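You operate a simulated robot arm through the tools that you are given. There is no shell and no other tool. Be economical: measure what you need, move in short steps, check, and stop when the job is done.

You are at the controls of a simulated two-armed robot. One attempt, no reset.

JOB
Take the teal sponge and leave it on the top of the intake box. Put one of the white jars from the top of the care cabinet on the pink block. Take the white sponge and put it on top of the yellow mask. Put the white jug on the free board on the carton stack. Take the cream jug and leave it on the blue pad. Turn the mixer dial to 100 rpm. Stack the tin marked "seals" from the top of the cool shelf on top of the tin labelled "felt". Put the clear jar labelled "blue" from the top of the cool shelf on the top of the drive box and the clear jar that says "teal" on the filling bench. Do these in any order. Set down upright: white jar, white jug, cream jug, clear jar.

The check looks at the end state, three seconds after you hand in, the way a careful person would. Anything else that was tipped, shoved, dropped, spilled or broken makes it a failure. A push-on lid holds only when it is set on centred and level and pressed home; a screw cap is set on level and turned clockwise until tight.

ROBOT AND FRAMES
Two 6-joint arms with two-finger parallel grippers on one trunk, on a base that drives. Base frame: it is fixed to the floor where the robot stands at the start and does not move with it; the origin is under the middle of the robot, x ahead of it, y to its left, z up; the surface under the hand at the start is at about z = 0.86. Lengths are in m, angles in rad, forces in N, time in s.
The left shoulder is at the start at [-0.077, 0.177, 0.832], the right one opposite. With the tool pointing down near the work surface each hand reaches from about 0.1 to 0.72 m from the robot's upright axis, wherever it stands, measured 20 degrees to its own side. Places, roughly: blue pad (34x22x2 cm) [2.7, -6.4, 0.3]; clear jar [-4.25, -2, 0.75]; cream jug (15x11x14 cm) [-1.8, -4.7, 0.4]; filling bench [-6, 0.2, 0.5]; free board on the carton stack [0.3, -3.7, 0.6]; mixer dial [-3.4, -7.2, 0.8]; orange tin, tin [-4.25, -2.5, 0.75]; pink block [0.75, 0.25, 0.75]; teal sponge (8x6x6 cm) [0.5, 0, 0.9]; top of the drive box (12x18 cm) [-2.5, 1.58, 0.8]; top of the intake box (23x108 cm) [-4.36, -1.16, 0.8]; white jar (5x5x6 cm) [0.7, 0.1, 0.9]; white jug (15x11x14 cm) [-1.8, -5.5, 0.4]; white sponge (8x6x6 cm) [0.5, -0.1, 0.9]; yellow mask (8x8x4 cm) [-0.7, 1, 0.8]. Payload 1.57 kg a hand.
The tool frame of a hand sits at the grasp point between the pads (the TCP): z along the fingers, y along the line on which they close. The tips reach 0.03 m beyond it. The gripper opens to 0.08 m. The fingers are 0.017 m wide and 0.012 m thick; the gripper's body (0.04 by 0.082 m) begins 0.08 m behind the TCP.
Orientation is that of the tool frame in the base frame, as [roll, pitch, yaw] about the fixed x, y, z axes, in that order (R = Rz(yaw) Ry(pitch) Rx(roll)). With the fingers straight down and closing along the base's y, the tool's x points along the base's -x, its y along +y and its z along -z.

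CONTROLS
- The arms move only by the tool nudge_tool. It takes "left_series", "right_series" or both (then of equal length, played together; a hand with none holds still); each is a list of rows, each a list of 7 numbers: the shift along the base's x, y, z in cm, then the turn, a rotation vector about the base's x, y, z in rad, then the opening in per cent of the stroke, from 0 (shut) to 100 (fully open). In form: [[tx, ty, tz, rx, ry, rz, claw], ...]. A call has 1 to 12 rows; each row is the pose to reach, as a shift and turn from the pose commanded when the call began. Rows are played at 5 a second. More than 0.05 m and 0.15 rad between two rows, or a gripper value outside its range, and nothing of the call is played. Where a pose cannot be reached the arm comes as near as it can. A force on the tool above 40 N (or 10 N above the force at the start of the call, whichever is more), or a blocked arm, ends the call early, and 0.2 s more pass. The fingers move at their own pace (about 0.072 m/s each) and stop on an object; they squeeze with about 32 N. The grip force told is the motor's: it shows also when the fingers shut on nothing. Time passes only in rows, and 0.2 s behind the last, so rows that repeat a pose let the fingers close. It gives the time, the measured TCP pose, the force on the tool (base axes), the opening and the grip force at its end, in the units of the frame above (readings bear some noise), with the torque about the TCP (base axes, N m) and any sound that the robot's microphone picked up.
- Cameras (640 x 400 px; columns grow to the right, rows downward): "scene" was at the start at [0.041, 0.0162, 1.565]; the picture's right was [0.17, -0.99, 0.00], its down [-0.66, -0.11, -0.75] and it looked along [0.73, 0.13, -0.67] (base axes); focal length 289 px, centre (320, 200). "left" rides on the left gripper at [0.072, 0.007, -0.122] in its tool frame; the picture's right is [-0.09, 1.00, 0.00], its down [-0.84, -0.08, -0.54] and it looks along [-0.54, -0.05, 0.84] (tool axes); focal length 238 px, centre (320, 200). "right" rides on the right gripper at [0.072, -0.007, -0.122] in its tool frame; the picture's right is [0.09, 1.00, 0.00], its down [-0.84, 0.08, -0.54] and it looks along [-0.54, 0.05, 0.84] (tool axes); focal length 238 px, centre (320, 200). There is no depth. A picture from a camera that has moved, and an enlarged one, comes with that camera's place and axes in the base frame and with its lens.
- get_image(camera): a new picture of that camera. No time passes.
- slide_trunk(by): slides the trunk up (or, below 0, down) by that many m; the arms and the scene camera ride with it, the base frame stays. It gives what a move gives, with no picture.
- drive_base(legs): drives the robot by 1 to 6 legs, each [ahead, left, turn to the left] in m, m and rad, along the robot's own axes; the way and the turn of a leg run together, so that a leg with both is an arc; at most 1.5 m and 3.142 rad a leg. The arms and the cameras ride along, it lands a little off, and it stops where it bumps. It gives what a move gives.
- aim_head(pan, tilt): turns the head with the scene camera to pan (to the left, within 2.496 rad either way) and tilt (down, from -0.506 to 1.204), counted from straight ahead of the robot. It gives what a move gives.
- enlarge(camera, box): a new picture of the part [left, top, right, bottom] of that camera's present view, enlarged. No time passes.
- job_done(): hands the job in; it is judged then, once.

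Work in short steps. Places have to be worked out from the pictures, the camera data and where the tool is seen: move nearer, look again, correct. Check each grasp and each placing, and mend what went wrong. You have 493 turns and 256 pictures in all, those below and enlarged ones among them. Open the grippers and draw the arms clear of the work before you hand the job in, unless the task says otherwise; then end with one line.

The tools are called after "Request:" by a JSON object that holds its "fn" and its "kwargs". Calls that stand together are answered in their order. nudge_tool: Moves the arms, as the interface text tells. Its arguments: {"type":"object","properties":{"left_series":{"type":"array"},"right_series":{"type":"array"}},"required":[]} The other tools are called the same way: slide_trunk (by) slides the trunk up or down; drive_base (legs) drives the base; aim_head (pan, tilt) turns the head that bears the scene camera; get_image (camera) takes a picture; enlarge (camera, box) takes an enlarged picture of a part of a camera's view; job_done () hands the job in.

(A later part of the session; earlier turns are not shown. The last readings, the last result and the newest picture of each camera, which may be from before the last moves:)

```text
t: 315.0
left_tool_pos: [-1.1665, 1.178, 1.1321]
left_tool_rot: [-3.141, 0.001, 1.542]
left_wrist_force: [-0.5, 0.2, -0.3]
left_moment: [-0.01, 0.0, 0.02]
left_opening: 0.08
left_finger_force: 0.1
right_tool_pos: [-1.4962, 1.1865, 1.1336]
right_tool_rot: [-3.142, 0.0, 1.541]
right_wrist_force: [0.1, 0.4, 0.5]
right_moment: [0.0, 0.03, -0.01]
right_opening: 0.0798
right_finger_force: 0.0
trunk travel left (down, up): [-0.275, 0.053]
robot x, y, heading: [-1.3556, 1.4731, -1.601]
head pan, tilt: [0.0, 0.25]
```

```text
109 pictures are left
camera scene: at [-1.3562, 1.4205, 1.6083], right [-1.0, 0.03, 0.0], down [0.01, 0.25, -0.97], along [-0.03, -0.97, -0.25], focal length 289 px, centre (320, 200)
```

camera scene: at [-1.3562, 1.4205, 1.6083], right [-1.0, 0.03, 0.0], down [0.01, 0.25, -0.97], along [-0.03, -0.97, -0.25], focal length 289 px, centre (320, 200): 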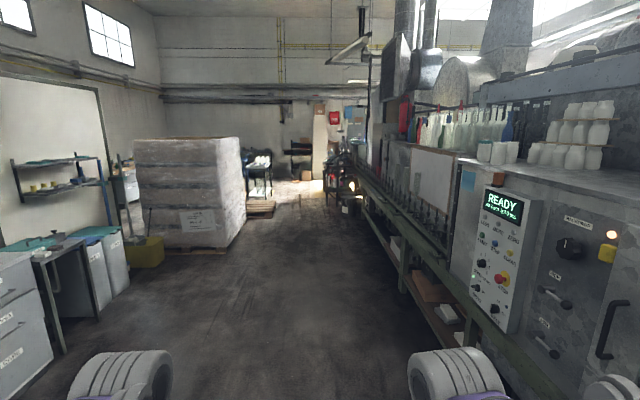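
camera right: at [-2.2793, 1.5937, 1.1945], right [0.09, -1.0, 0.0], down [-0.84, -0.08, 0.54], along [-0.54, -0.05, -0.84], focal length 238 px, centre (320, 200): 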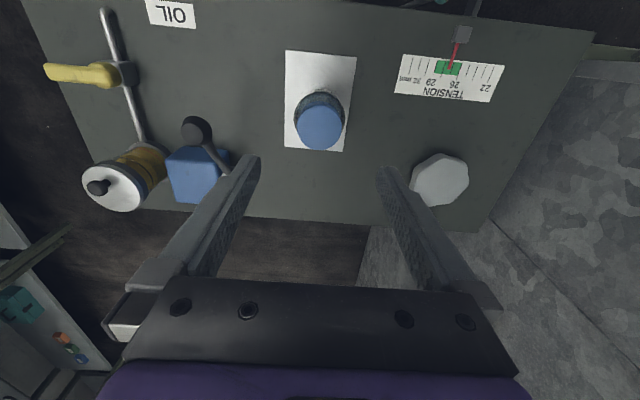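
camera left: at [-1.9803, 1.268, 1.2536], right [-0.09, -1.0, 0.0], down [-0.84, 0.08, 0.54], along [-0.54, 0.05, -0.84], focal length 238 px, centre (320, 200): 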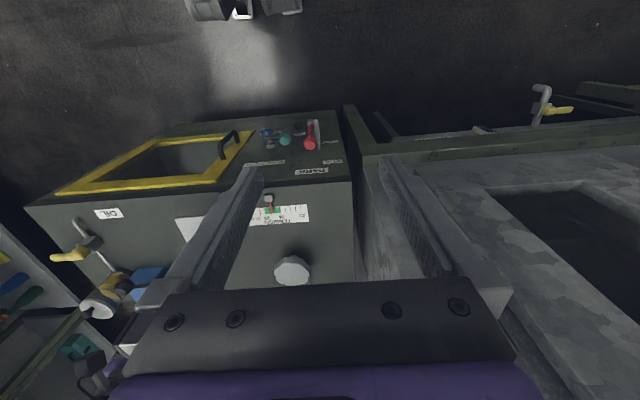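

Drive south along the aisle.

Request:
{"fn": "drive_base", "kwargs": {"legs": [[0, 0, 0.03], [1.4, 0, 0], [1.4, 0, 0], [1.3, 0, 0]]}}

Request:
{"fn": "get_image", "kwargs": {"camera": "scene"}}

Request:
{"fn": "aim_head", "kwargs": {"pan": 0.9, "tilt": 0.35}}

Request:
{"fn": "get_image", "kwargs": {"camera": "scene"}}

```text
t: 335.0
left_tool_pos: [-1.1519, -2.8916, 1.1327]
left_tool_rot: [-3.141, -0.001, 1.587]
left_wrist_force: [0.2, -0.1, 0.0]
left_moment: [-0.05, 0.01, -0.02]
left_opening: 0.08
left_finger_force: 0.0
right_tool_pos: [-1.4799, -2.8985, 1.1337]
right_tool_rot: [-3.141, 0.002, 1.589]
right_wrist_force: [0.1, 0.4, 0.5]
right_moment: [0.0, -0.02, 0.02]
right_opening: 0.0802
right_finger_force: 0.1
trunk travel left (down, up): [-0.275, 0.053]
robot x, y, heading: [-1.3538, -2.6134, -1.549]
head pan, tilt: [0.0, 0.25]
```

```text
108 pictures are left
camera scene: at [-1.3522, -2.6587, 1.6083], right [-1.0, -0.02, 0.0], down [0.0, 0.25, -0.97], along [0.02, -0.97, -0.25], focal length 289 px, centre (320, 200)
```

scene: 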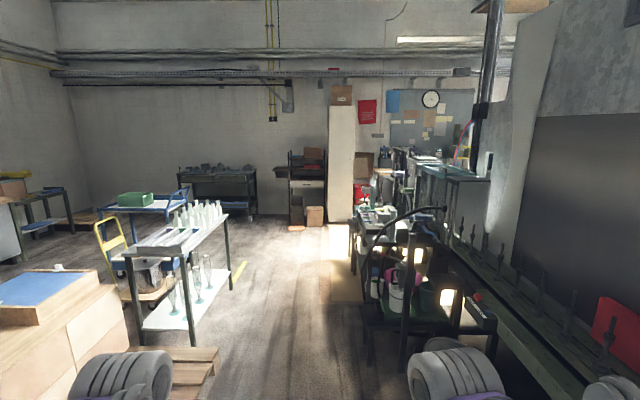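

```text
t: 336.2
left_tool_pos: [-1.1515, -2.8923, 1.1308]
left_tool_rot: [-3.141, 0.0, 1.588]
left_wrist_force: [-0.3, 0.4, -0.3]
left_moment: [0.0, 0.01, 0.02]
left_opening: 0.0801
left_finger_force: 0.0
right_tool_pos: [-1.4815, -2.8986, 1.1331]
right_tool_rot: [-3.141, 0.002, 1.588]
right_wrist_force: [-0.2, 0.3, -0.1]
right_moment: [-0.01, 0.03, 0.02]
right_opening: 0.08
right_finger_force: 0.0
trunk travel left (down, up): [-0.275, 0.053]
robot x, y, heading: [-1.3494, -2.6059, -1.552]
head pan, tilt: [0.901, 0.351]
```

```text
107 pictures are left
camera scene: at [-1.2799, -2.6219, 1.5989], right [-0.61, -0.79, 0.0], down [-0.27, 0.21, -0.94], along [0.75, -0.57, -0.34], focal length 289 px, centre (320, 200)
```

scene: 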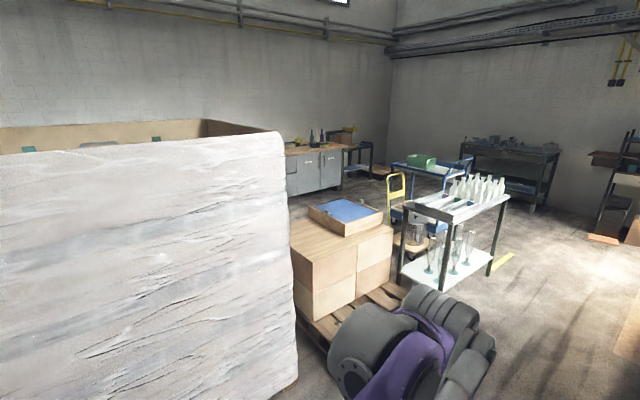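

Carton stack and the dark trolley with jugs are visible. Enlarge for details.

Request:
{"fn": "enlarge", "kwargs": {"camera": "scene", "box": [280, 180, 440, 300]}}

Request:
{"fn": "aim_head", "kwargs": {"pan": -0.15, "tilt": 0.4}}

Request:
{"fn": "enlarge", "kwargs": {"camera": "scene", "box": [260, 130, 500, 330]}}

```text
3.33 times, centred on (360, 240) of scene
camera zoom: at [-1.2799, -2.6219, 1.5989], right [-0.61, -0.79, 0.0], down [-0.27, 0.21, -0.94], along [0.75, -0.57, -0.34], focal length 964 px, centre (187, 67)
```

zoom: 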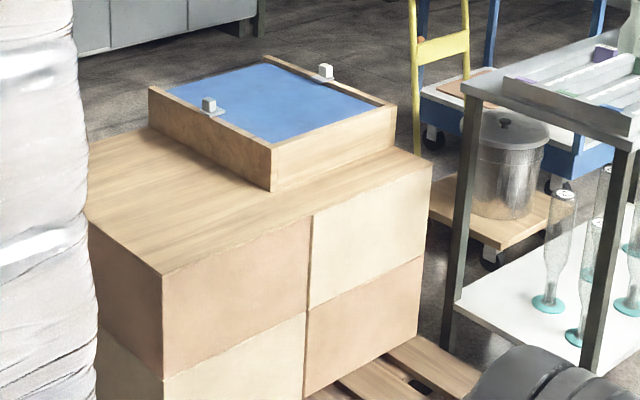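

```text
t: 337.5
left_tool_pos: [-1.1513, -2.8908, 1.1314]
left_tool_rot: [-3.141, 0.0, 1.588]
left_wrist_force: [-0.6, 0.1, -0.8]
left_moment: [0.01, 0.0, -0.01]
left_opening: 0.0802
left_finger_force: 0.1
right_tool_pos: [-1.4819, -2.8986, 1.1335]
right_tool_rot: [3.141, 0.001, 1.59]
right_wrist_force: [-0.8, -0.3, -0.2]
right_moment: [-0.03, -0.02, 0.0]
right_opening: 0.0799
right_finger_force: 0.2
trunk travel left (down, up): [-0.275, 0.053]
robot x, y, heading: [-1.3523, -2.6132, -1.551]
head pan, tilt: [-0.15, 0.4]
```

```text
2.00 times, centred on (380, 230) of scene
camera zoom: at [-1.366, -2.6572, 1.5944], right [-0.99, 0.13, 0.0], down [0.05, 0.39, -0.92], along [-0.12, -0.91, -0.39], focal length 579 px, centre (200, 140)
```

zoom: 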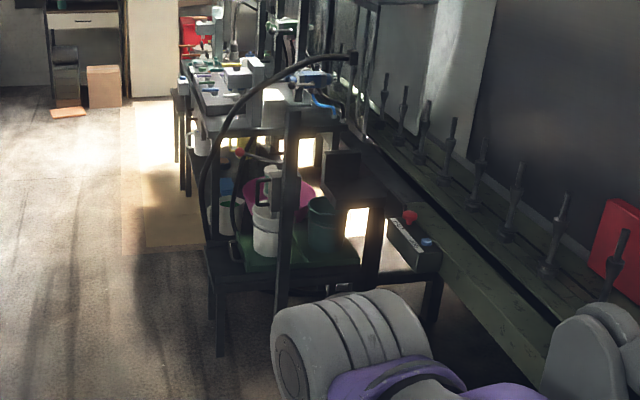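

Approach the trolley: shift left, go south to y≈−4.7 and turn to face west.

Request:
{"fn": "drive_base", "kwargs": {"legs": [[0, 0.3, -0.02], [1.1, 0, 0], [1.0, 0, 0], [0, 0, -1.571]]}}

Request:
{"fn": "aim_head", "kwargs": {"pan": 0.0, "tilt": 0.6}}

Request:
{"fn": "get_image", "kwargs": {"camera": "scene"}}

```text
t: 354.6
left_tool_pos: [-1.356, -4.9039, 1.1312]
left_tool_rot: [-3.142, 0.0, -0.033]
left_wrist_force: [-0.4, -0.2, -0.1]
left_moment: [0.03, 0.02, 0.04]
left_opening: 0.0801
left_finger_force: 0.0
right_tool_pos: [-1.3454, -4.5746, 1.1346]
right_tool_rot: [-3.141, 0.003, -0.032]
right_wrist_force: [-0.4, 0.3, -0.4]
right_moment: [0.01, 0.01, 0.03]
right_opening: 0.0802
right_finger_force: 0.0
trunk travel left (down, up): [-0.275, 0.053]
robot x, y, heading: [-1.0612, -4.7201, 3.109]
head pan, tilt: [-0.15, 0.4]
```

```text
t: 355.3
left_tool_pos: [-1.3553, -4.9045, 1.1322]
left_tool_rot: [-3.141, 0.0, -0.032]
left_wrist_force: [0.0, -0.6, 0.4]
left_moment: [0.0, 0.05, -0.01]
left_opening: 0.0802
left_finger_force: 0.0
right_tool_pos: [-1.3458, -4.5737, 1.1334]
right_tool_rot: [-3.141, 0.002, -0.034]
right_wrist_force: [-0.5, 0.4, 0.3]
right_moment: [0.0, -0.02, 0.02]
right_opening: 0.0801
right_finger_force: 0.1
trunk travel left (down, up): [-0.275, 0.053]
robot x, y, heading: [-1.0636, -4.7178, 3.109]
head pan, tilt: [0.0, 0.6]
```

```text
104 pictures are left
camera scene: at [-1.1097, -4.7138, 1.5762], right [0.03, 1.0, 0.0], down [0.56, -0.02, -0.83], along [-0.82, 0.03, -0.56], focal length 289 px, centre (320, 200)
```

scene: 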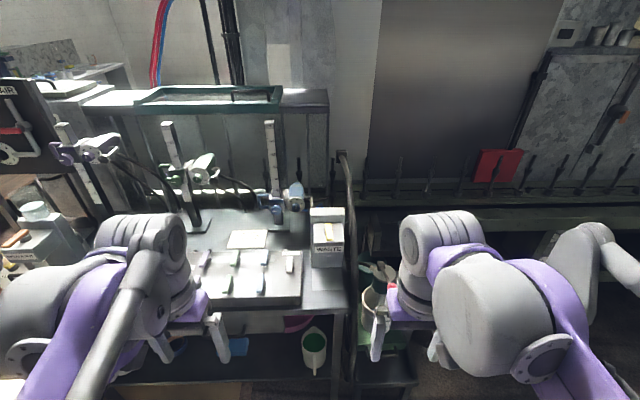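

Tilt lower and look at the lower shelf contents.

Request:
{"fn": "aim_head", "kwargs": {"pan": 0.0, "tilt": 0.85}}

Request:
{"fn": "get_image", "kwargs": {"camera": "scene"}}

Request:
{"fn": "get_image", "kwargs": {"camera": "left"}}

Request:
{"fn": "get_image", "kwargs": {"camera": "right"}}

```text
t: 356.1
left_tool_pos: [-1.3555, -4.9044, 1.1328]
left_tool_rot: [3.142, 0.001, -0.034]
left_wrist_force: [-0.2, 0.7, 0.3]
left_moment: [-0.02, -0.01, -0.03]
left_opening: 0.0798
left_finger_force: 0.1
right_tool_pos: [-1.3444, -4.5739, 1.1323]
right_tool_rot: [3.141, 0.001, -0.033]
right_wrist_force: [0.0, -0.1, -0.2]
right_moment: [0.01, -0.03, 0.02]
right_opening: 0.0798
right_finger_force: 0.0
trunk travel left (down, up): [-0.275, 0.053]
robot x, y, heading: [-1.0604, -4.7171, 3.112]
head pan, tilt: [0.0, 0.85]
```

```text
103 pictures are left
camera scene: at [-1.0995, -4.7141, 1.5553], right [0.03, 1.0, 0.0], down [0.75, -0.02, -0.66], along [-0.66, 0.02, -0.75], focal length 289 px, centre (320, 200)
```

scene: 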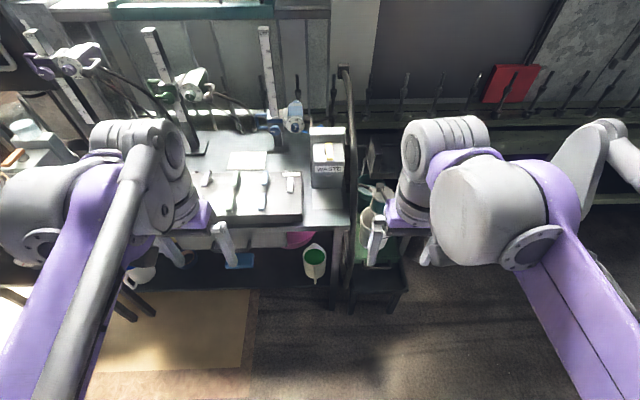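

```text
102 pictures are left
camera left: at [-1.283, -4.9137, 1.2538], right [-0.12, -0.99, 0.0], down [-0.83, 0.1, 0.54], along [-0.54, 0.07, -0.84], focal length 238 px, centre (320, 200)
```

left: 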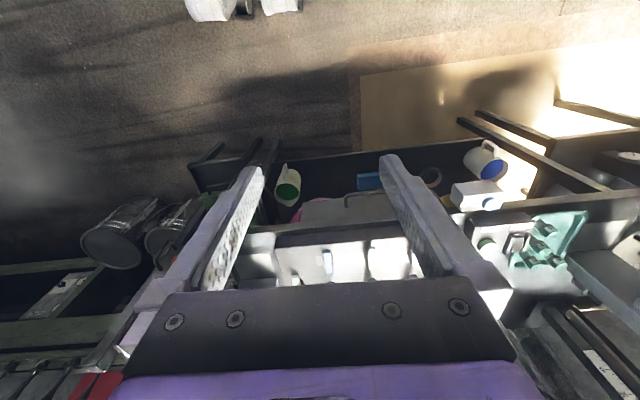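

```text
101 pictures are left
camera right: at [-1.2719, -4.571, 1.2557], right [0.06, -1.0, 0.0], down [-0.84, -0.05, 0.54], along [-0.54, -0.03, -0.84], focal length 238 px, centre (320, 200)
```

right: 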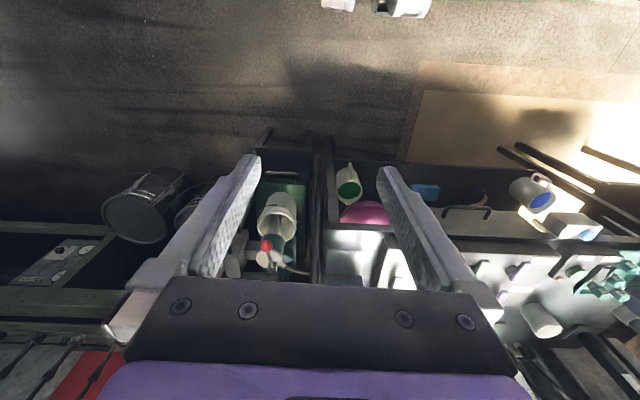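

Two jugs with paint are on the lower shelf, handles towards the robot. Enlarge them.

Request:
{"fn": "enlarge", "kwargs": {"camera": "left", "box": [250, 130, 530, 230]}}

Request:
{"fn": "enlarge", "kwargs": {"camera": "right", "box": [300, 140, 580, 250]}}

```text
2.29 times, centred on (390, 180) of left
camera zoom: at [-1.283, -4.9137, 1.2538], right [-0.12, -0.99, 0.0], down [-0.83, 0.1, 0.54], along [-0.54, 0.07, -0.84], focal length 545 px, centre (160, 246)
```

zoom: 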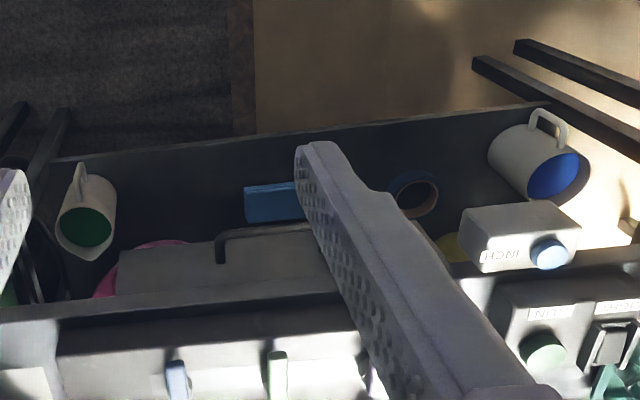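

```text
2.29 times, centred on (440, 195) of right
camera zoom: at [-1.2719, -4.571, 1.2557], right [0.06, -1.0, 0.0], down [-0.84, -0.05, 0.54], along [-0.54, -0.03, -0.84], focal length 545 px, centre (46, 211)
```

zoom: 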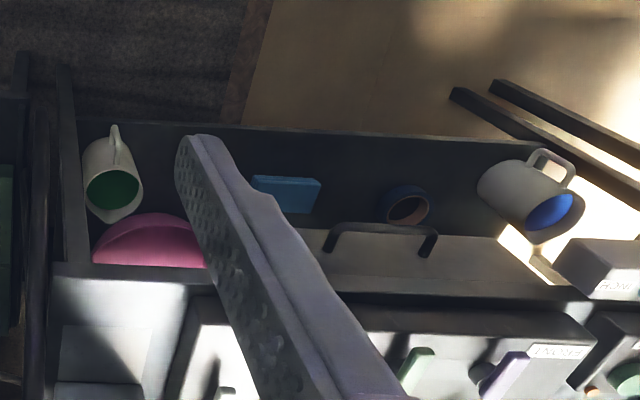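

I need geometry of the table edge over the jugs. Back off a little, lower the trunk and look.

Request:
{"fn": "drive_base", "kwargs": {"legs": [[-0.1, 0, 0.033]]}}

Request:
{"fn": "slide_trunk", "kwargs": {"by": -0.27}}

Request:
{"fn": "aim_head", "kwargs": {"pan": 0.0, "tilt": 0.7}}

Request:
{"fn": "get_image", "kwargs": {"camera": "scene"}}

Request:
{"fn": "get_image", "kwargs": {"camera": "right"}}

```text
t: 357.3
left_tool_pos: [-1.2494, -4.9134, 1.1312]
left_tool_rot: [3.141, 0.0, -0.002]
left_wrist_force: [0.0, 0.0, 1.0]
left_moment: [0.01, 0.02, -0.01]
left_opening: 0.0801
left_finger_force: 0.1
right_tool_pos: [-1.2513, -4.585, 1.1335]
right_tool_rot: [3.141, 0.002, 0.0]
right_wrist_force: [-0.5, -0.9, 0.1]
right_moment: [-0.03, 0.05, -0.01]
right_opening: 0.0802
right_finger_force: 0.1
trunk travel left (down, up): [-0.275, 0.053]
robot x, y, heading: [-0.9584, -4.7182, 3.142]
head pan, tilt: [0.0, 0.85]
```

```text
t: 360.0
left_tool_pos: [-1.2487, -4.9151, 0.8611]
left_tool_rot: [-3.142, 0.002, 0.0]
left_wrist_force: [-0.3, -0.7, 0.4]
left_moment: [-0.02, -0.01, -0.03]
left_opening: 0.08
left_finger_force: 0.1
right_tool_pos: [-1.2501, -4.586, 0.8643]
right_tool_rot: [3.141, 0.002, -0.001]
right_wrist_force: [0.3, -0.5, 0.2]
right_moment: [-0.01, -0.01, -0.01]
right_opening: 0.0798
right_finger_force: 0.1
trunk travel left (down, up): [-0.005, 0.323]
robot x, y, heading: [-0.9598, -4.718, 3.141]
head pan, tilt: [0.0, 0.85]
```

```text
t: 360.7
left_tool_pos: [-1.2491, -4.9146, 0.8623]
left_tool_rot: [3.141, 0.001, -0.001]
left_wrist_force: [-0.7, 0.3, 0.1]
left_moment: [0.01, 0.02, 0.02]
left_opening: 0.0802
left_finger_force: 0.1
right_tool_pos: [-1.2509, -4.5851, 0.8632]
right_tool_rot: [3.141, 0.001, -0.001]
right_wrist_force: [0.1, -0.4, 0.0]
right_moment: [0.0, -0.01, -0.01]
right_opening: 0.08
right_finger_force: 0.2
trunk travel left (down, up): [-0.005, 0.323]
robot x, y, heading: [-0.9598, -4.7167, 3.14]
head pan, tilt: [0.0, 0.7]
```

```text
98 pictures are left
camera scene: at [-1.0567, -4.717, 1.2928], right [0.0, 1.0, 0.0], down [0.64, 0.0, -0.76], along [-0.76, 0.0, -0.64], focal length 289 px, centre (320, 200)
```

scene: 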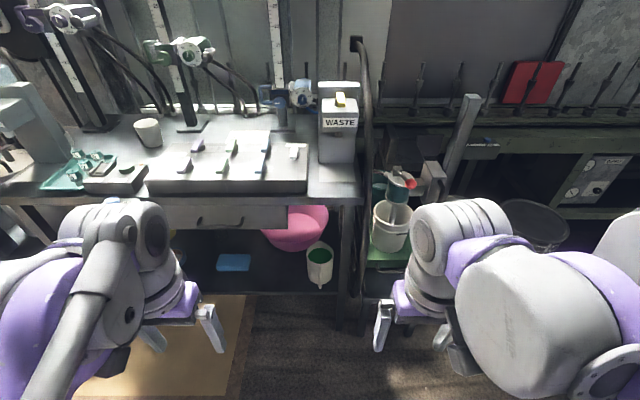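

```text
97 pictures are left
camera right: at [-1.1768, -4.5796, 0.9857], right [0.09, -1.0, 0.0], down [-0.84, -0.08, 0.54], along [-0.54, -0.05, -0.84], focal length 238 px, centre (320, 200)
```

right: 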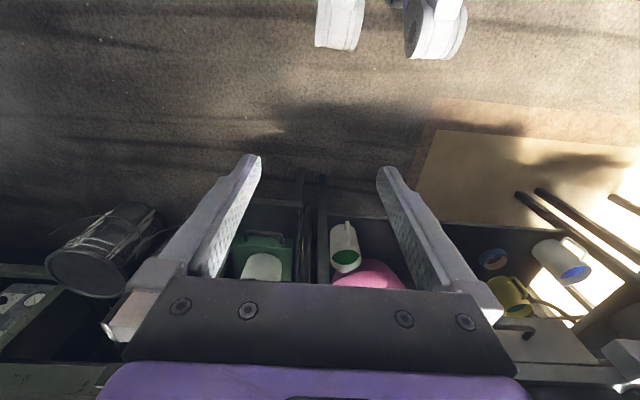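

Triangulated: table top edge ≈ (x −1.694, z 0.767), cream jug rim centre ≈ (−1.735, −4.715, 0.45), handle sticks out to x ≈ −1.65, in front of the table edge. Reposition and get a close look with the right camera.

Request:
{"fn": "drive_base", "kwargs": {"legs": [[0.17, 0.16, 0]]}}

Request:
{"fn": "nudge_tool", "kwargs": {"right_series": [[-3, 0.5, -2, 0, 0, 0, 100], [-6, 1, -4, 0, 0, 0, 100], [-9, 1.5, -6, 0, 0, 0, 100], [-12, 2, -8, 0, 0, 0, 100], [-15, 2.5, -10, 0, 0, 0, 100]]}}

Request:
{"fn": "get_image", "kwargs": {"camera": "right"}}

Request:
{"fn": "get_image", "kwargs": {"camera": "scene"}}

```text
t: 362.7
left_tool_pos: [-1.4168, -5.0717, 0.8612]
left_tool_rot: [-3.14, -0.001, -0.001]
left_wrist_force: [0.1, -0.1, -0.2]
left_moment: [-0.02, -0.01, 0.0]
left_opening: 0.08
left_finger_force: 0.0
right_tool_pos: [-1.4165, -4.7427, 0.8632]
right_tool_rot: [-3.14, 0.0, -0.005]
right_wrist_force: [-0.9, 0.2, 0.5]
right_moment: [0.03, -0.06, 0.0]
right_opening: 0.08
right_finger_force: 0.1
trunk travel left (down, up): [-0.005, 0.323]
robot x, y, heading: [-1.1302, -4.8777, 3.135]
head pan, tilt: [0.0, 0.7]
```

```text
t: 363.9
left_tool_pos: [-1.416, -5.0718, 0.8623]
left_tool_rot: [3.141, -0.001, -0.002]
left_wrist_force: [0.0, -0.6, 0.5]
left_moment: [-0.01, -0.02, 0.0]
left_opening: 0.0799
left_finger_force: 0.1
right_tool_pos: [-1.5657, -4.7174, 0.7621]
right_tool_rot: [3.141, 0.003, -0.002]
right_wrist_force: [0.3, 0.4, 0.6]
right_moment: [0.03, -0.01, 0.06]
right_opening: 0.0799
right_finger_force: 0.0
trunk travel left (down, up): [-0.005, 0.323]
robot x, y, heading: [-1.1262, -4.8774, 3.139]
head pan, tilt: [0.0, 0.7]
```

```text
96 pictures are left
camera right: at [-1.4924, -4.711, 0.8847], right [0.09, -1.0, 0.0], down [-0.84, -0.08, 0.54], along [-0.54, -0.05, -0.84], focal length 238 px, centre (320, 200)
```

right: 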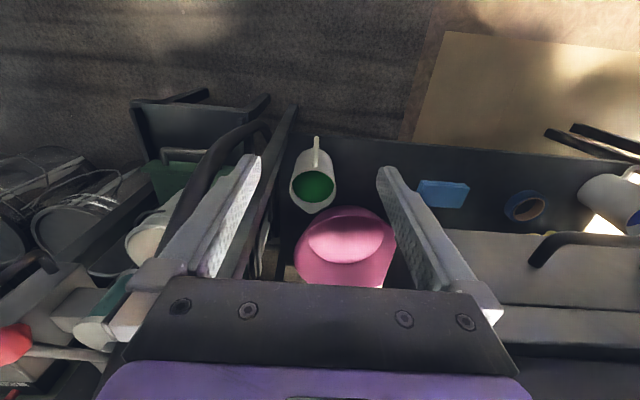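

```text
95 pictures are left
camera scene: at [-1.2238, -4.8749, 1.2928], right [0.0, 1.0, 0.0], down [0.64, 0.0, -0.76], along [-0.76, 0.0, -0.64], focal length 289 px, centre (320, 200)
```

scene: 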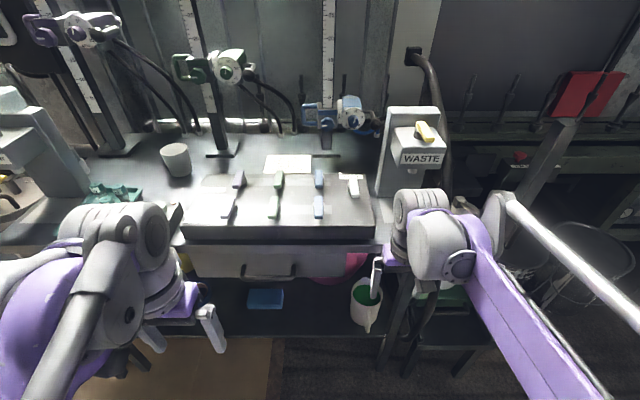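

Handle strap at about (−1.645, −4.719), top z≈0.44. Tilt the gripper 0.35 rad forward and lower toward it, then look again.

Request:
{"fn": "nudge_tool", "kwargs": {"right_series": [[0, -0.1, -4, 0, 0.12, 0, 100], [0, -0.2, -8, 0, 0.24, 0, 100], [0, -0.2, -12, 0, 0.35, 0, 100], [-1, -0.2, -16, 0, 0.35, 0, 100], [-2, -0.2, -20, 0, 0.35, 0, 100]]}}

Request:
{"fn": "get_image", "kwargs": {"camera": "right"}}

Request:
{"fn": "get_image", "kwargs": {"camera": "scene"}}

```text
t: 365.1
left_tool_pos: [-1.4166, -5.0727, 0.8616]
left_tool_rot: [3.141, -0.002, -0.001]
left_wrist_force: [0.0, -0.4, -0.3]
left_moment: [-0.04, -0.01, 0.01]
left_opening: 0.0801
left_finger_force: 0.1
right_tool_pos: [-1.5853, -4.7236, 0.5622]
right_tool_rot: [-3.14, 0.352, -0.003]
right_wrist_force: [0.1, 0.1, 0.4]
right_moment: [-0.02, -0.04, 0.0]
right_opening: 0.0801
right_finger_force: 0.0
trunk travel left (down, up): [-0.005, 0.323]
robot x, y, heading: [-1.128, -4.8777, 3.137]
head pan, tilt: [0.0, 0.7]
```

```text
94 pictures are left
camera right: at [-1.4749, -4.7165, 0.653], right [0.08, -1.0, -0.03], down [-0.6, -0.08, 0.8], along [-0.8, -0.05, -0.6], focal length 238 px, centre (320, 200)
```

right: 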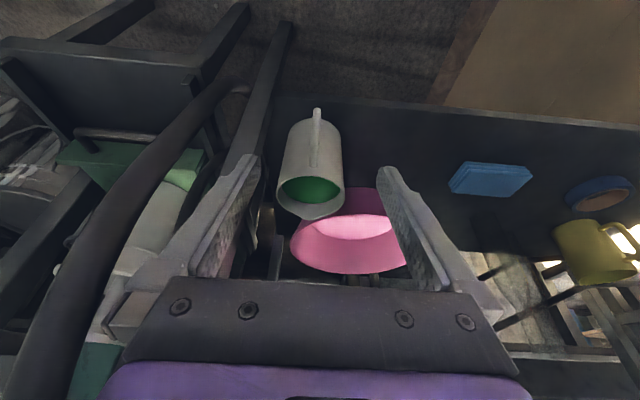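

```text
93 pictures are left
camera scene: at [-1.2237, -4.8749, 1.2928], right [0.0, 1.0, 0.0], down [0.64, 0.0, -0.76], along [-0.76, 0.0, -0.64], focal length 289 px, centre (320, 200)
```

scene: 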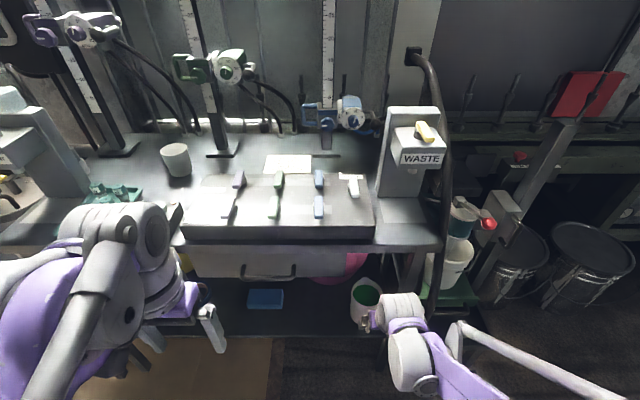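

Better triangulation: rim centre (−1.760, −4.721, 0.421); handle strap outermost x ≈ −1.675 around z 0.35. Move the open fingers to straddle the handle.

Request:
{"fn": "nudge_tool", "kwargs": {"right_series": [[-2, 0.2, -4, 0, 0, 0, 100], [-4, 0.3, -8, 0, 0, 0, 100], [-6, 0.3, -11.5, 0, 0, 0, 100]]}}

Request:
{"fn": "get_image", "kwargs": {"camera": "right"}}

Request:
{"fn": "enlarge", "kwargs": {"camera": "scene", "box": [300, 240, 460, 340]}}

```text
t: 365.9
left_tool_pos: [-1.4169, -5.0724, 0.8606]
left_tool_rot: [3.141, -0.002, -0.002]
left_wrist_force: [0.4, -0.4, -0.4]
left_moment: [0.01, 0.02, 0.01]
left_opening: 0.08
left_finger_force: 0.0
right_tool_pos: [-1.6484, -4.7162, 0.4491]
right_tool_rot: [3.141, 0.353, -0.003]
right_wrist_force: [0.2, 0.8, -0.4]
right_moment: [-0.01, 0.0, -0.06]
right_opening: 0.0799
right_finger_force: 0.0
trunk travel left (down, up): [-0.005, 0.323]
robot x, y, heading: [-1.1267, -4.8795, 3.137]
head pan, tilt: [0.0, 0.7]
```

```text
92 pictures are left
camera right: at [-1.5362, -4.711, 0.5395], right [0.08, -1.0, -0.03], down [-0.6, -0.07, 0.8], along [-0.8, -0.05, -0.6], focal length 238 px, centre (320, 200)
```

right: 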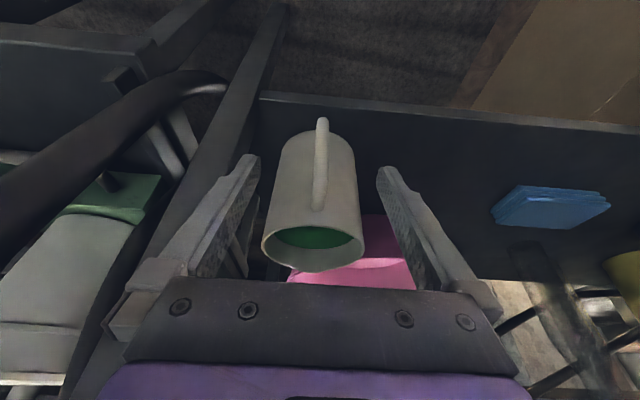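

```text
4.00 times, centred on (380, 290) of scene
camera zoom: at [-1.2237, -4.8749, 1.2928], right [0.0, 1.0, 0.0], down [0.64, 0.0, -0.76], along [-0.76, 0.0, -0.64], focal length 1157 px, centre (80, -160)
```

zoom: 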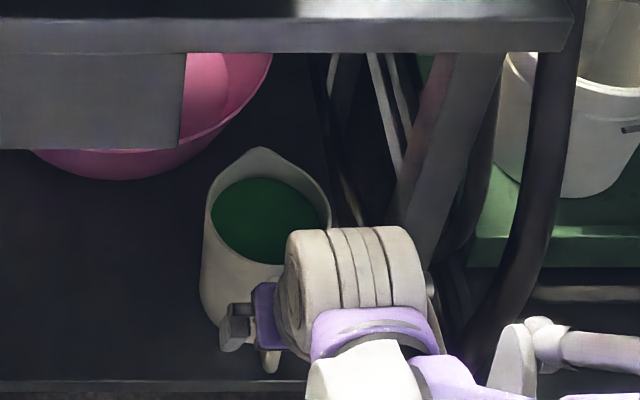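

Handle strap is centred between the fingers, spanning z 0.34–0.42. Advance along the tool axis and close.

Request:
{"fn": "nudge_tool", "kwargs": {"right_series": [[-1.3, -0.15, -3.2, 0, 0, 0, 100], [-2.7, -0.3, -6.4, 0, 0, 0, 100]]}}

Request:
{"fn": "get_image", "kwargs": {"camera": "right"}}

```text
t: 366.5
left_tool_pos: [-1.4167, -5.0728, 0.861]
left_tool_rot: [-3.141, -0.002, -0.001]
left_wrist_force: [0.2, 0.1, 0.2]
left_moment: [0.01, 0.01, 0.01]
left_opening: 0.0801
left_finger_force: 0.0
right_tool_pos: [-1.6738, -4.7209, 0.3834]
right_tool_rot: [-3.141, 0.353, -0.002]
right_wrist_force: [-0.4, -0.2, -0.7]
right_moment: [0.0, 0.0, 0.01]
right_opening: 0.0798
right_finger_force: 0.0
trunk travel left (down, up): [-0.005, 0.323]
robot x, y, heading: [-1.1301, -4.875, 3.138]
head pan, tilt: [0.0, 0.7]
```

```text
90 pictures are left
camera right: at [-1.5637, -4.7148, 0.4746], right [0.08, -1.0, -0.03], down [-0.6, -0.08, 0.8], along [-0.8, -0.05, -0.6], focal length 238 px, centre (320, 200)
```

right: 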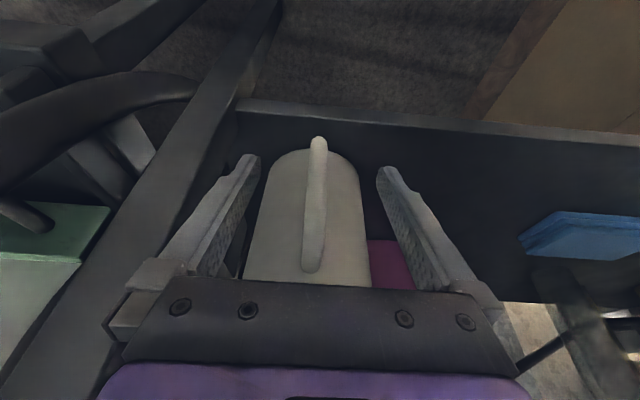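

Strap lies between the pads. Close the grip.

Request:
{"fn": "nudge_tool", "kwargs": {"right_series": [[0, 0, 0, 0, 0, 0, 60], [0, 0, 0, 0, 0, 0, 20], [0, 0, 0, 0, 0, 0, 0], [0, 0, 0, 0, 0, 0, 0], [0, 0, 0, 0, 0, 0, 0]]}}

Request:
{"fn": "get_image", "kwargs": {"camera": "right"}}

```text
t: 367.7
left_tool_pos: [-1.4152, -5.0726, 0.8617]
left_tool_rot: [-3.142, 0.001, -0.001]
left_wrist_force: [0.6, -0.1, -0.9]
left_moment: [0.0, -0.02, 0.05]
left_opening: 0.08
left_finger_force: 0.0
right_tool_pos: [-1.6741, -4.7201, 0.3848]
right_tool_rot: [3.141, 0.353, -0.004]
right_wrist_force: [0.0, 1.5, -0.2]
right_moment: [0.05, 0.01, 0.01]
right_opening: 0.0117
right_finger_force: 28.5
trunk travel left (down, up): [-0.005, 0.323]
robot x, y, heading: [-1.128, -4.8764, 3.142]
head pan, tilt: [0.0, 0.7]
```

```text
89 pictures are left
camera right: at [-1.5634, -4.7146, 0.475], right [0.08, -1.0, -0.03], down [-0.6, -0.08, 0.8], along [-0.8, -0.05, -0.6], focal length 238 px, centre (320, 200)
```

right: 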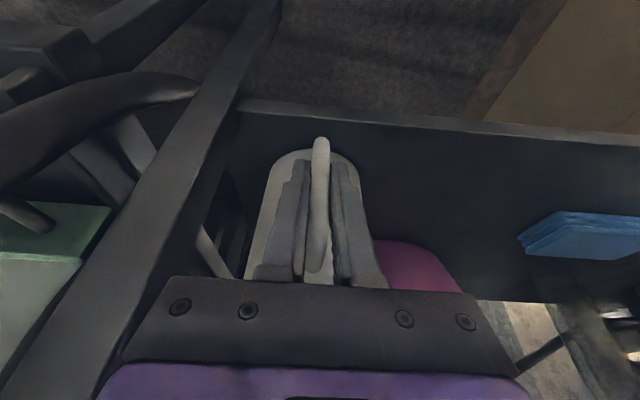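

Gripped on the handle (1.2 cm). Lift 1.5 cm slowly and check for tilt.

Request:
{"fn": "nudge_tool", "kwargs": {"right_series": [[0, 0, 0.3, 0, 0, 0, 0], [0, 0, 0.6, 0, 0, 0, 0], [0, 0, 1, 0, 0, 0, 0], [0, 0, 1.5, 0, 0, 0, 0]]}}

Request:
{"fn": "get_image", "kwargs": {"camera": "right"}}

Request:
{"fn": "enlarge", "kwargs": {"camera": "scene", "box": [300, 240, 460, 340]}}

```text
t: 368.7
left_tool_pos: [-1.4161, -5.0721, 0.8617]
left_tool_rot: [-3.141, -0.002, -0.002]
left_wrist_force: [0.7, -0.1, 0.6]
left_moment: [0.05, 0.01, 0.0]
left_opening: 0.0799
left_finger_force: 0.1
right_tool_pos: [-1.6729, -4.7193, 0.3988]
right_tool_rot: [-3.141, 0.351, -0.003]
right_wrist_force: [-0.4, 0.2, -7.2]
right_moment: [0.01, -0.63, 0.02]
right_opening: 0.012
right_finger_force: 29.2
trunk travel left (down, up): [-0.005, 0.323]
robot x, y, heading: [-1.1278, -4.8792, 3.139]
head pan, tilt: [0.0, 0.7]
```

```text
88 pictures are left
camera right: at [-1.5621, -4.7141, 0.4895], right [0.08, -1.0, -0.03], down [-0.6, -0.08, 0.8], along [-0.8, -0.05, -0.6], focal length 238 px, centre (320, 200)
```

right: 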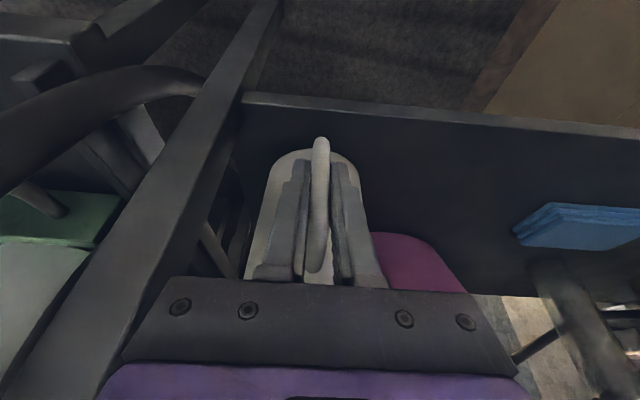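

```text
4.00 times, centred on (380, 290) of scene
camera zoom: at [-1.2239, -4.8748, 1.2928], right [0.0, 1.0, 0.0], down [0.64, 0.0, -0.76], along [-0.76, 0.0, -0.64], focal length 1157 px, centre (80, -160)
```

zoom: 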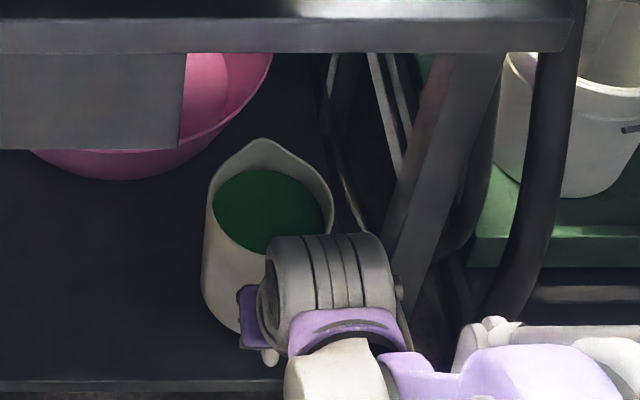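

No tilt, jug held rigidly (0.73 kg). Draw it out from under the table slowly.

Request:
{"fn": "nudge_tool", "kwargs": {"right_series": [[2, -0.3, 1, 0, 0, 0, 0], [4, -0.6, 2, 0, 0, 0, 0], [6.5, -1, 3, 0, 0, 0, 0], [9, -1.5, 4, 0, 0, 0, 0], [11.5, -2, 5, 0, 0, 0, 0], [14, -2, 6.5, 0, 0, 0, 0], [16.5, -2, 8, 0, 0, 0, 0], [19, -2, 10, 0, 0, 0, 0]]}}

Request:
{"fn": "get_image", "kwargs": {"camera": "scene"}}

```text
t: 370.5
left_tool_pos: [-1.4161, -5.0715, 0.8615]
left_tool_rot: [3.141, -0.001, -0.003]
left_wrist_force: [0.4, 0.2, 0.3]
left_moment: [0.02, 0.02, 0.02]
left_opening: 0.0798
left_finger_force: 0.1
right_tool_pos: [-1.4825, -4.7399, 0.4997]
right_tool_rot: [3.142, 0.353, -0.003]
right_wrist_force: [0.1, 0.0, -7.5]
right_moment: [0.01, -0.6, 0.02]
right_opening: 0.0117
right_finger_force: 28.8
trunk travel left (down, up): [-0.005, 0.323]
robot x, y, heading: [-1.1294, -4.8747, 3.136]
head pan, tilt: [0.0, 0.7]
```

```text
86 pictures are left
camera scene: at [-1.2231, -4.8748, 1.2929], right [0.0, 1.0, 0.0], down [0.64, 0.0, -0.77], along [-0.77, 0.0, -0.64], focal length 289 px, centre (320, 200)
```

scene: 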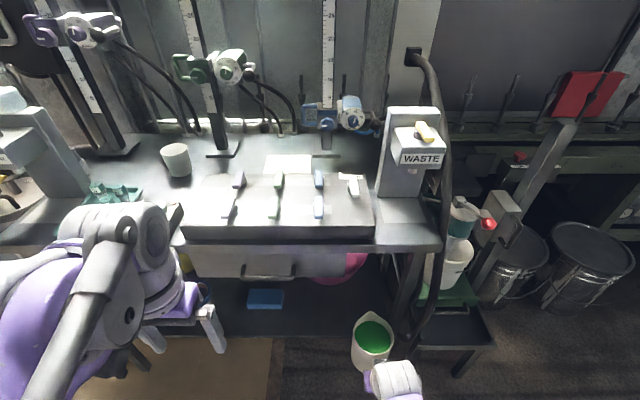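

Jug out and level. Back off, then strafe south for the white jug and look with the left camera.

Request:
{"fn": "drive_base", "kwargs": {"legs": [[-0.15, 0, 0], [0, 0.42, 0]]}}

Request:
{"fn": "get_image", "kwargs": {"camera": "left"}}

Request:
{"fn": "get_image", "kwargs": {"camera": "scene"}}

```text
t: 375.7
left_tool_pos: [-1.2683, -5.4903, 0.8609]
left_tool_rot: [3.141, -0.002, -0.005]
left_wrist_force: [-0.4, 0.1, -0.1]
left_moment: [0.01, -0.02, 0.01]
left_opening: 0.0799
left_finger_force: 0.0
right_tool_pos: [-1.3336, -5.158, 0.4996]
right_tool_rot: [3.142, 0.351, -0.004]
right_wrist_force: [-1.5, 0.1, -8.3]
right_moment: [-0.03, -0.64, -0.02]
right_opening: 0.0119
right_finger_force: 29.0
trunk travel left (down, up): [-0.005, 0.323]
robot x, y, heading: [-0.9813, -5.2959, 3.135]
head pan, tilt: [0.0, 0.7]
```

```text
85 pictures are left
camera left: at [-1.1954, -5.4986, 0.9837], right [-0.1, -1.0, 0.0], down [-0.84, 0.08, 0.54], along [-0.54, 0.05, -0.84], focal length 238 px, centre (320, 200)
```

left: 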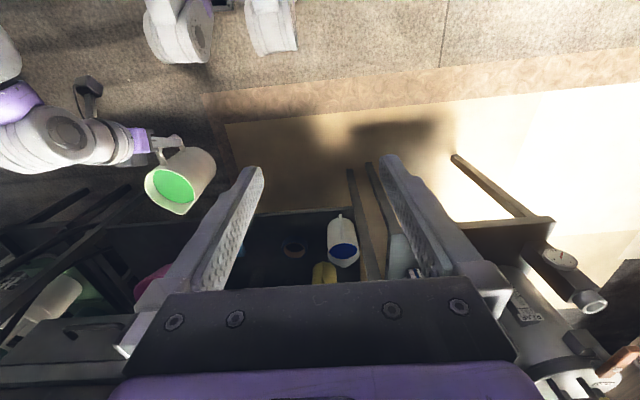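

```text
84 pictures are left
camera scene: at [-1.0745, -5.2938, 1.2928], right [0.01, 1.0, 0.0], down [0.64, 0.0, -0.76], along [-0.76, 0.0, -0.64], focal length 289 px, centre (320, 200)
```

scene: 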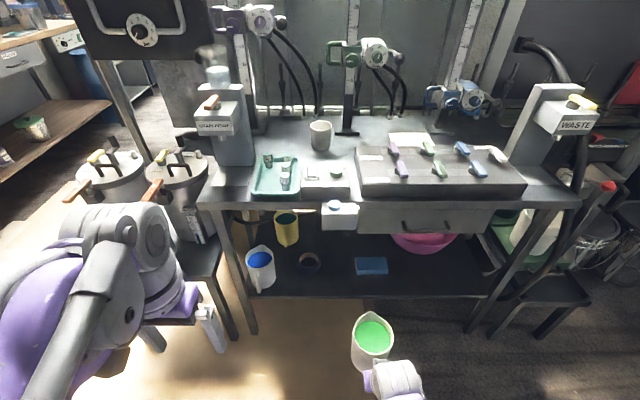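

White jug rim ≈ (−1.753, −5.518, 0.425), handle toward the robot at y≈−5.52; a table leg stands about 6 cm to its left, so I'll use a narrower opening. Drive in and stage the left hand.

Request:
{"fn": "drive_base", "kwargs": {"legs": [[0.14, 0, 0]]}}

Request:
{"fn": "nudge_tool", "kwargs": {"left_series": [[-3, -0.6, -3, 0, 0.1, 0, 60], [-6, -1.2, -6.5, 0, 0.2, 0, 55], [-9, -1.8, -10, 0, 0.3, 0, 55], [-12, -2.4, -13.5, 0, 0.4, 0, 55], [-14, -3, -17.5, 0, 0.45, 0, 55], [-15, -3, -22, 0, 0.45, 0, 55], [-16, -3, -26, 0, 0.45, 0, 55]]}}

Request:
{"fn": "get_image", "kwargs": {"camera": "left"}}

Request:
{"fn": "get_image", "kwargs": {"camera": "scene"}}

```text
t: 377.1
left_tool_pos: [-1.4094, -5.4897, 0.8615]
left_tool_rot: [-3.141, -0.002, -0.003]
left_wrist_force: [1.1, -0.1, 0.1]
left_moment: [0.0, 0.03, 0.01]
left_opening: 0.0801
left_finger_force: 0.1
right_tool_pos: [-1.474, -5.1574, 0.4989]
right_tool_rot: [3.141, 0.35, -0.003]
right_wrist_force: [-0.5, -0.1, -8.3]
right_moment: [0.05, -0.61, -0.01]
right_opening: 0.0118
right_finger_force: 29.0
trunk travel left (down, up): [-0.005, 0.323]
robot x, y, heading: [-1.1201, -5.2954, 3.136]
head pan, tilt: [0.0, 0.7]
```

```text
t: 378.7
left_tool_pos: [-1.5699, -5.5211, 0.6004]
left_tool_rot: [3.14, 0.449, -0.004]
left_wrist_force: [0.2, -0.5, 0.1]
left_moment: [0.0, 0.04, 0.08]
left_opening: 0.0438
left_finger_force: 0.1
right_tool_pos: [-1.474, -5.1589, 0.4991]
right_tool_rot: [3.141, 0.351, -0.003]
right_wrist_force: [-0.4, -0.2, -8.1]
right_moment: [-0.02, -0.63, -0.01]
right_opening: 0.0114
right_finger_force: 29.2
trunk travel left (down, up): [-0.005, 0.323]
robot x, y, heading: [-1.1216, -5.2961, 3.142]
head pan, tilt: [0.0, 0.7]
```

```text
83 pictures are left
camera left: at [-1.4513, -5.5288, 0.68], right [-0.09, -1.0, 0.04], down [-0.52, 0.08, 0.85], along [-0.85, 0.05, -0.52], focal length 238 px, centre (320, 200)
```

left: 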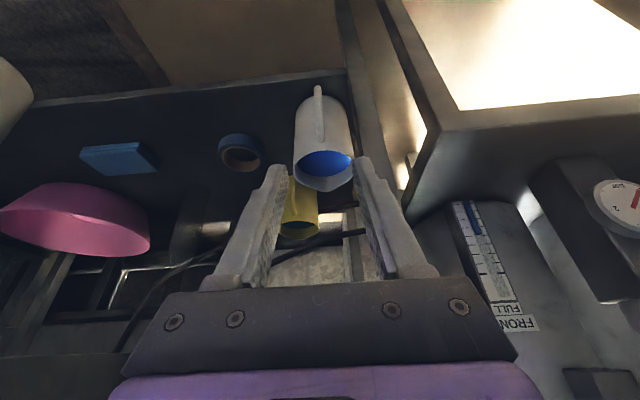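

```text
82 pictures are left
camera scene: at [-1.2155, -5.2933, 1.2927], right [0.0, 1.0, 0.0], down [0.64, 0.0, -0.76], along [-0.76, 0.0, -0.64], focal length 289 px, centre (320, 200)
```

scene: 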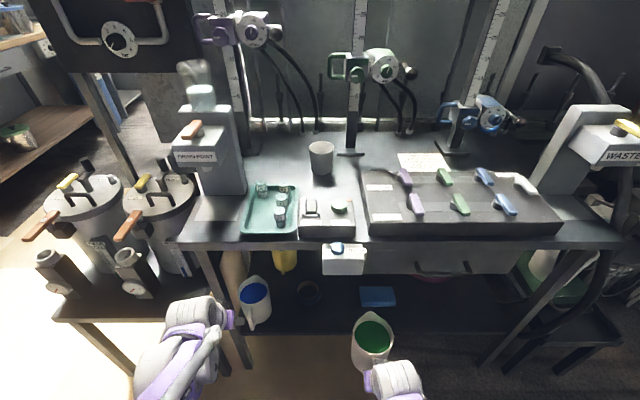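

Strap at y≈−5.519. Advance to just before the handle, then check.

Request:
{"fn": "nudge_tool", "kwargs": {"left_series": [[-1.9, 0.1, -4, 0, 0, 0, 55], [-3.8, 0.2, -8, 0, 0, 0, 55], [-5.6, 0.2, -12, 0, 0, 0, 55], [-7.4, 0.2, -15.2, 0, 0, 0, 55]]}}

Request:
{"fn": "get_image", "kwargs": {"camera": "left"}}

Request:
{"fn": "enlarge", "kwargs": {"camera": "scene", "box": [140, 260, 300, 360]}}

```text
t: 379.7
left_tool_pos: [-1.6412, -5.5179, 0.4485]
left_tool_rot: [3.141, 0.448, -0.003]
left_wrist_force: [0.7, 0.5, -0.4]
left_moment: [0.0, 0.02, -0.02]
left_opening: 0.0439
left_finger_force: 0.0
right_tool_pos: [-1.4746, -5.1594, 0.4997]
right_tool_rot: [3.142, 0.351, -0.004]
right_wrist_force: [-0.1, -0.3, -8.4]
right_moment: [-0.04, -0.64, -0.02]
right_opening: 0.0119
right_finger_force: 29.6
trunk travel left (down, up): [-0.005, 0.323]
robot x, y, heading: [-1.1213, -5.3004, 3.142]
head pan, tilt: [0.0, 0.7]
```

```text
81 pictures are left
camera left: at [-1.5229, -5.5259, 0.5284], right [-0.09, -1.0, 0.04], down [-0.52, 0.08, 0.85], along [-0.85, 0.05, -0.52], focal length 238 px, centre (320, 200)
```

left: 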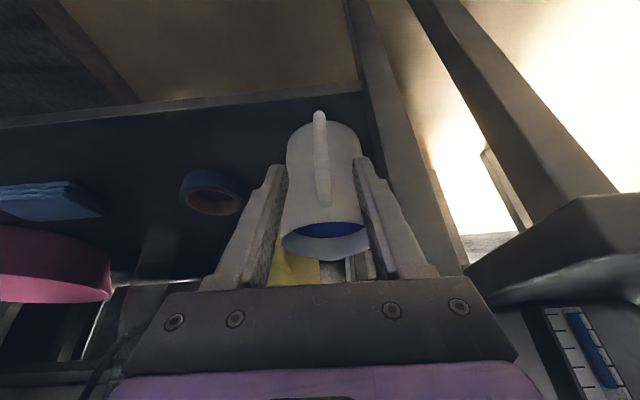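

```text
4.00 times, centred on (220, 310) of scene
camera zoom: at [-1.2154, -5.2933, 1.2928], right [0.0, 1.0, 0.0], down [0.64, 0.0, -0.76], along [-0.76, 0.0, -0.64], focal length 1157 px, centre (720, -240)
```

zoom: 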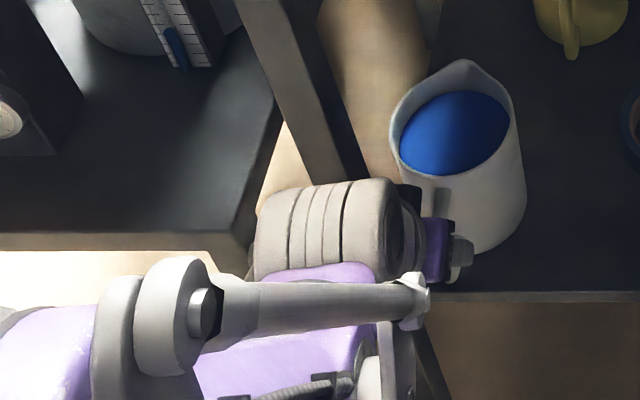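

The wrist would come close to the table leg; increase tilt by 0.25 rad at this spot to gain clearance, then look.

Request:
{"fn": "nudge_tool", "kwargs": {"left_series": [[0, 0, 0, 0, 0.13, 0, 55], [0, 0, 0, 0, 0.25, 0, 55]]}}

Request:
{"fn": "get_image", "kwargs": {"camera": "left"}}

Request:
{"fn": "enlarge", "kwargs": {"camera": "scene", "box": [140, 260, 300, 360]}}

```text
t: 380.3
left_tool_pos: [-1.6413, -5.517, 0.4493]
left_tool_rot: [3.14, 0.701, -0.005]
left_wrist_force: [-0.5, -0.3, -0.2]
left_moment: [0.04, -0.03, 0.01]
left_opening: 0.0441
left_finger_force: 0.2
right_tool_pos: [-1.4748, -5.1579, 0.4996]
right_tool_rot: [3.142, 0.35, -0.004]
right_wrist_force: [-0.3, -0.3, -9.0]
right_moment: [0.01, -0.64, -0.01]
right_opening: 0.0116
right_finger_force: 29.1
trunk travel left (down, up): [-0.005, 0.323]
robot x, y, heading: [-1.1191, -5.2986, 3.141]
head pan, tilt: [0.0, 0.7]
```

```text
79 pictures are left
camera left: at [-1.5075, -5.5263, 0.4967], right [-0.07, -1.0, 0.06], down [-0.29, 0.08, 0.95], along [-0.95, 0.05, -0.29], focal length 238 px, centre (320, 200)
```

left: 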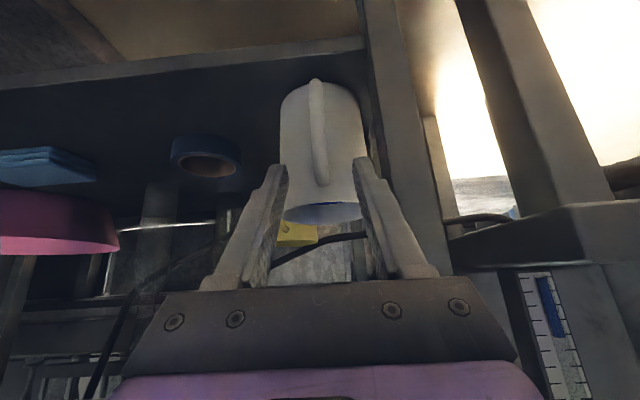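

```text
4.00 times, centred on (220, 310) of scene
camera zoom: at [-1.2151, -5.2933, 1.2928], right [0.0, 1.0, 0.0], down [0.64, 0.0, -0.76], along [-0.76, 0.0, -0.64], focal length 1157 px, centre (720, -240)
```

zoom: 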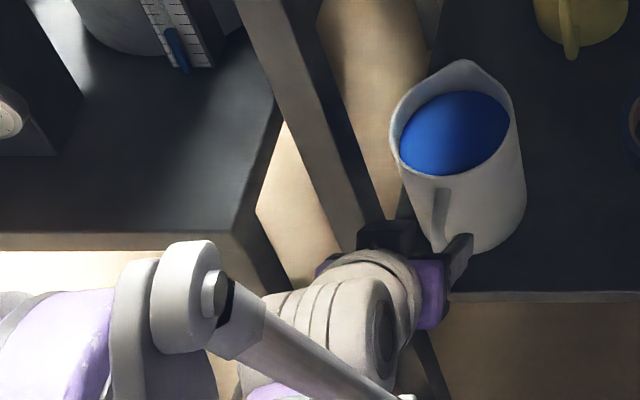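

Clearance is good now. Advance onto the handle.

Request:
{"fn": "nudge_tool", "kwargs": {"left_series": [[-0.8, -0.1, -2.2, 0, 0, 0, 55], [-1.8, -0.2, -4.4, 0, 0, 0, 55], [-2.9, -0.2, -6.4, 0, 0, 0, 55]]}}

Request:
{"fn": "get_image", "kwargs": {"camera": "left"}}

Request:
{"fn": "enlarge", "kwargs": {"camera": "scene", "box": [140, 260, 300, 360]}}

```text
t: 381.1
left_tool_pos: [-1.6707, -5.5203, 0.3856]
left_tool_rot: [3.139, 0.699, -0.006]
left_wrist_force: [0.4, 0.2, 0.6]
left_moment: [0.01, -0.03, -0.02]
left_opening: 0.0442
left_finger_force: 0.0
right_tool_pos: [-1.4758, -5.1593, 0.5008]
right_tool_rot: [-3.141, 0.35, -0.003]
right_wrist_force: [-0.1, 0.1, -8.0]
right_moment: [-0.03, -0.63, -0.03]
right_opening: 0.0118
right_finger_force: 29.2
trunk travel left (down, up): [-0.005, 0.323]
robot x, y, heading: [-1.1205, -5.2951, 3.136]
head pan, tilt: [0.0, 0.7]
```

```text
77 pictures are left
camera left: at [-1.5362, -5.5289, 0.4328], right [-0.07, -1.0, 0.06], down [-0.29, 0.08, 0.95], along [-0.95, 0.05, -0.3], focal length 238 px, centre (320, 200)
```

left: 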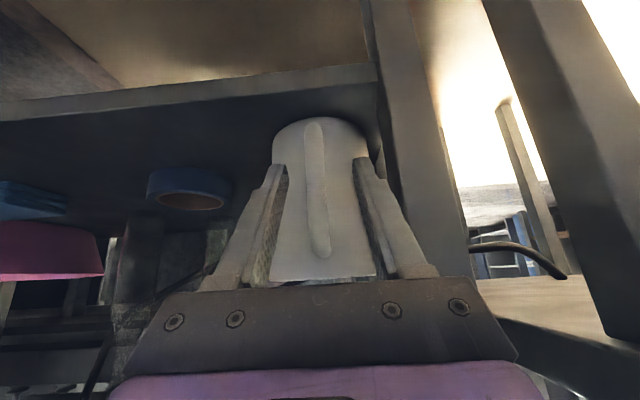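

```text
4.00 times, centred on (220, 310) of scene
camera zoom: at [-1.2152, -5.2933, 1.2928], right [0.0, 1.0, 0.0], down [0.64, 0.0, -0.76], along [-0.76, 0.0, -0.64], focal length 1157 px, centre (720, -240)
```

zoom: 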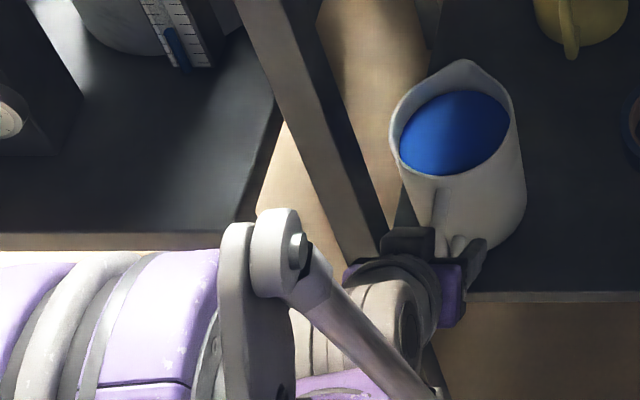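

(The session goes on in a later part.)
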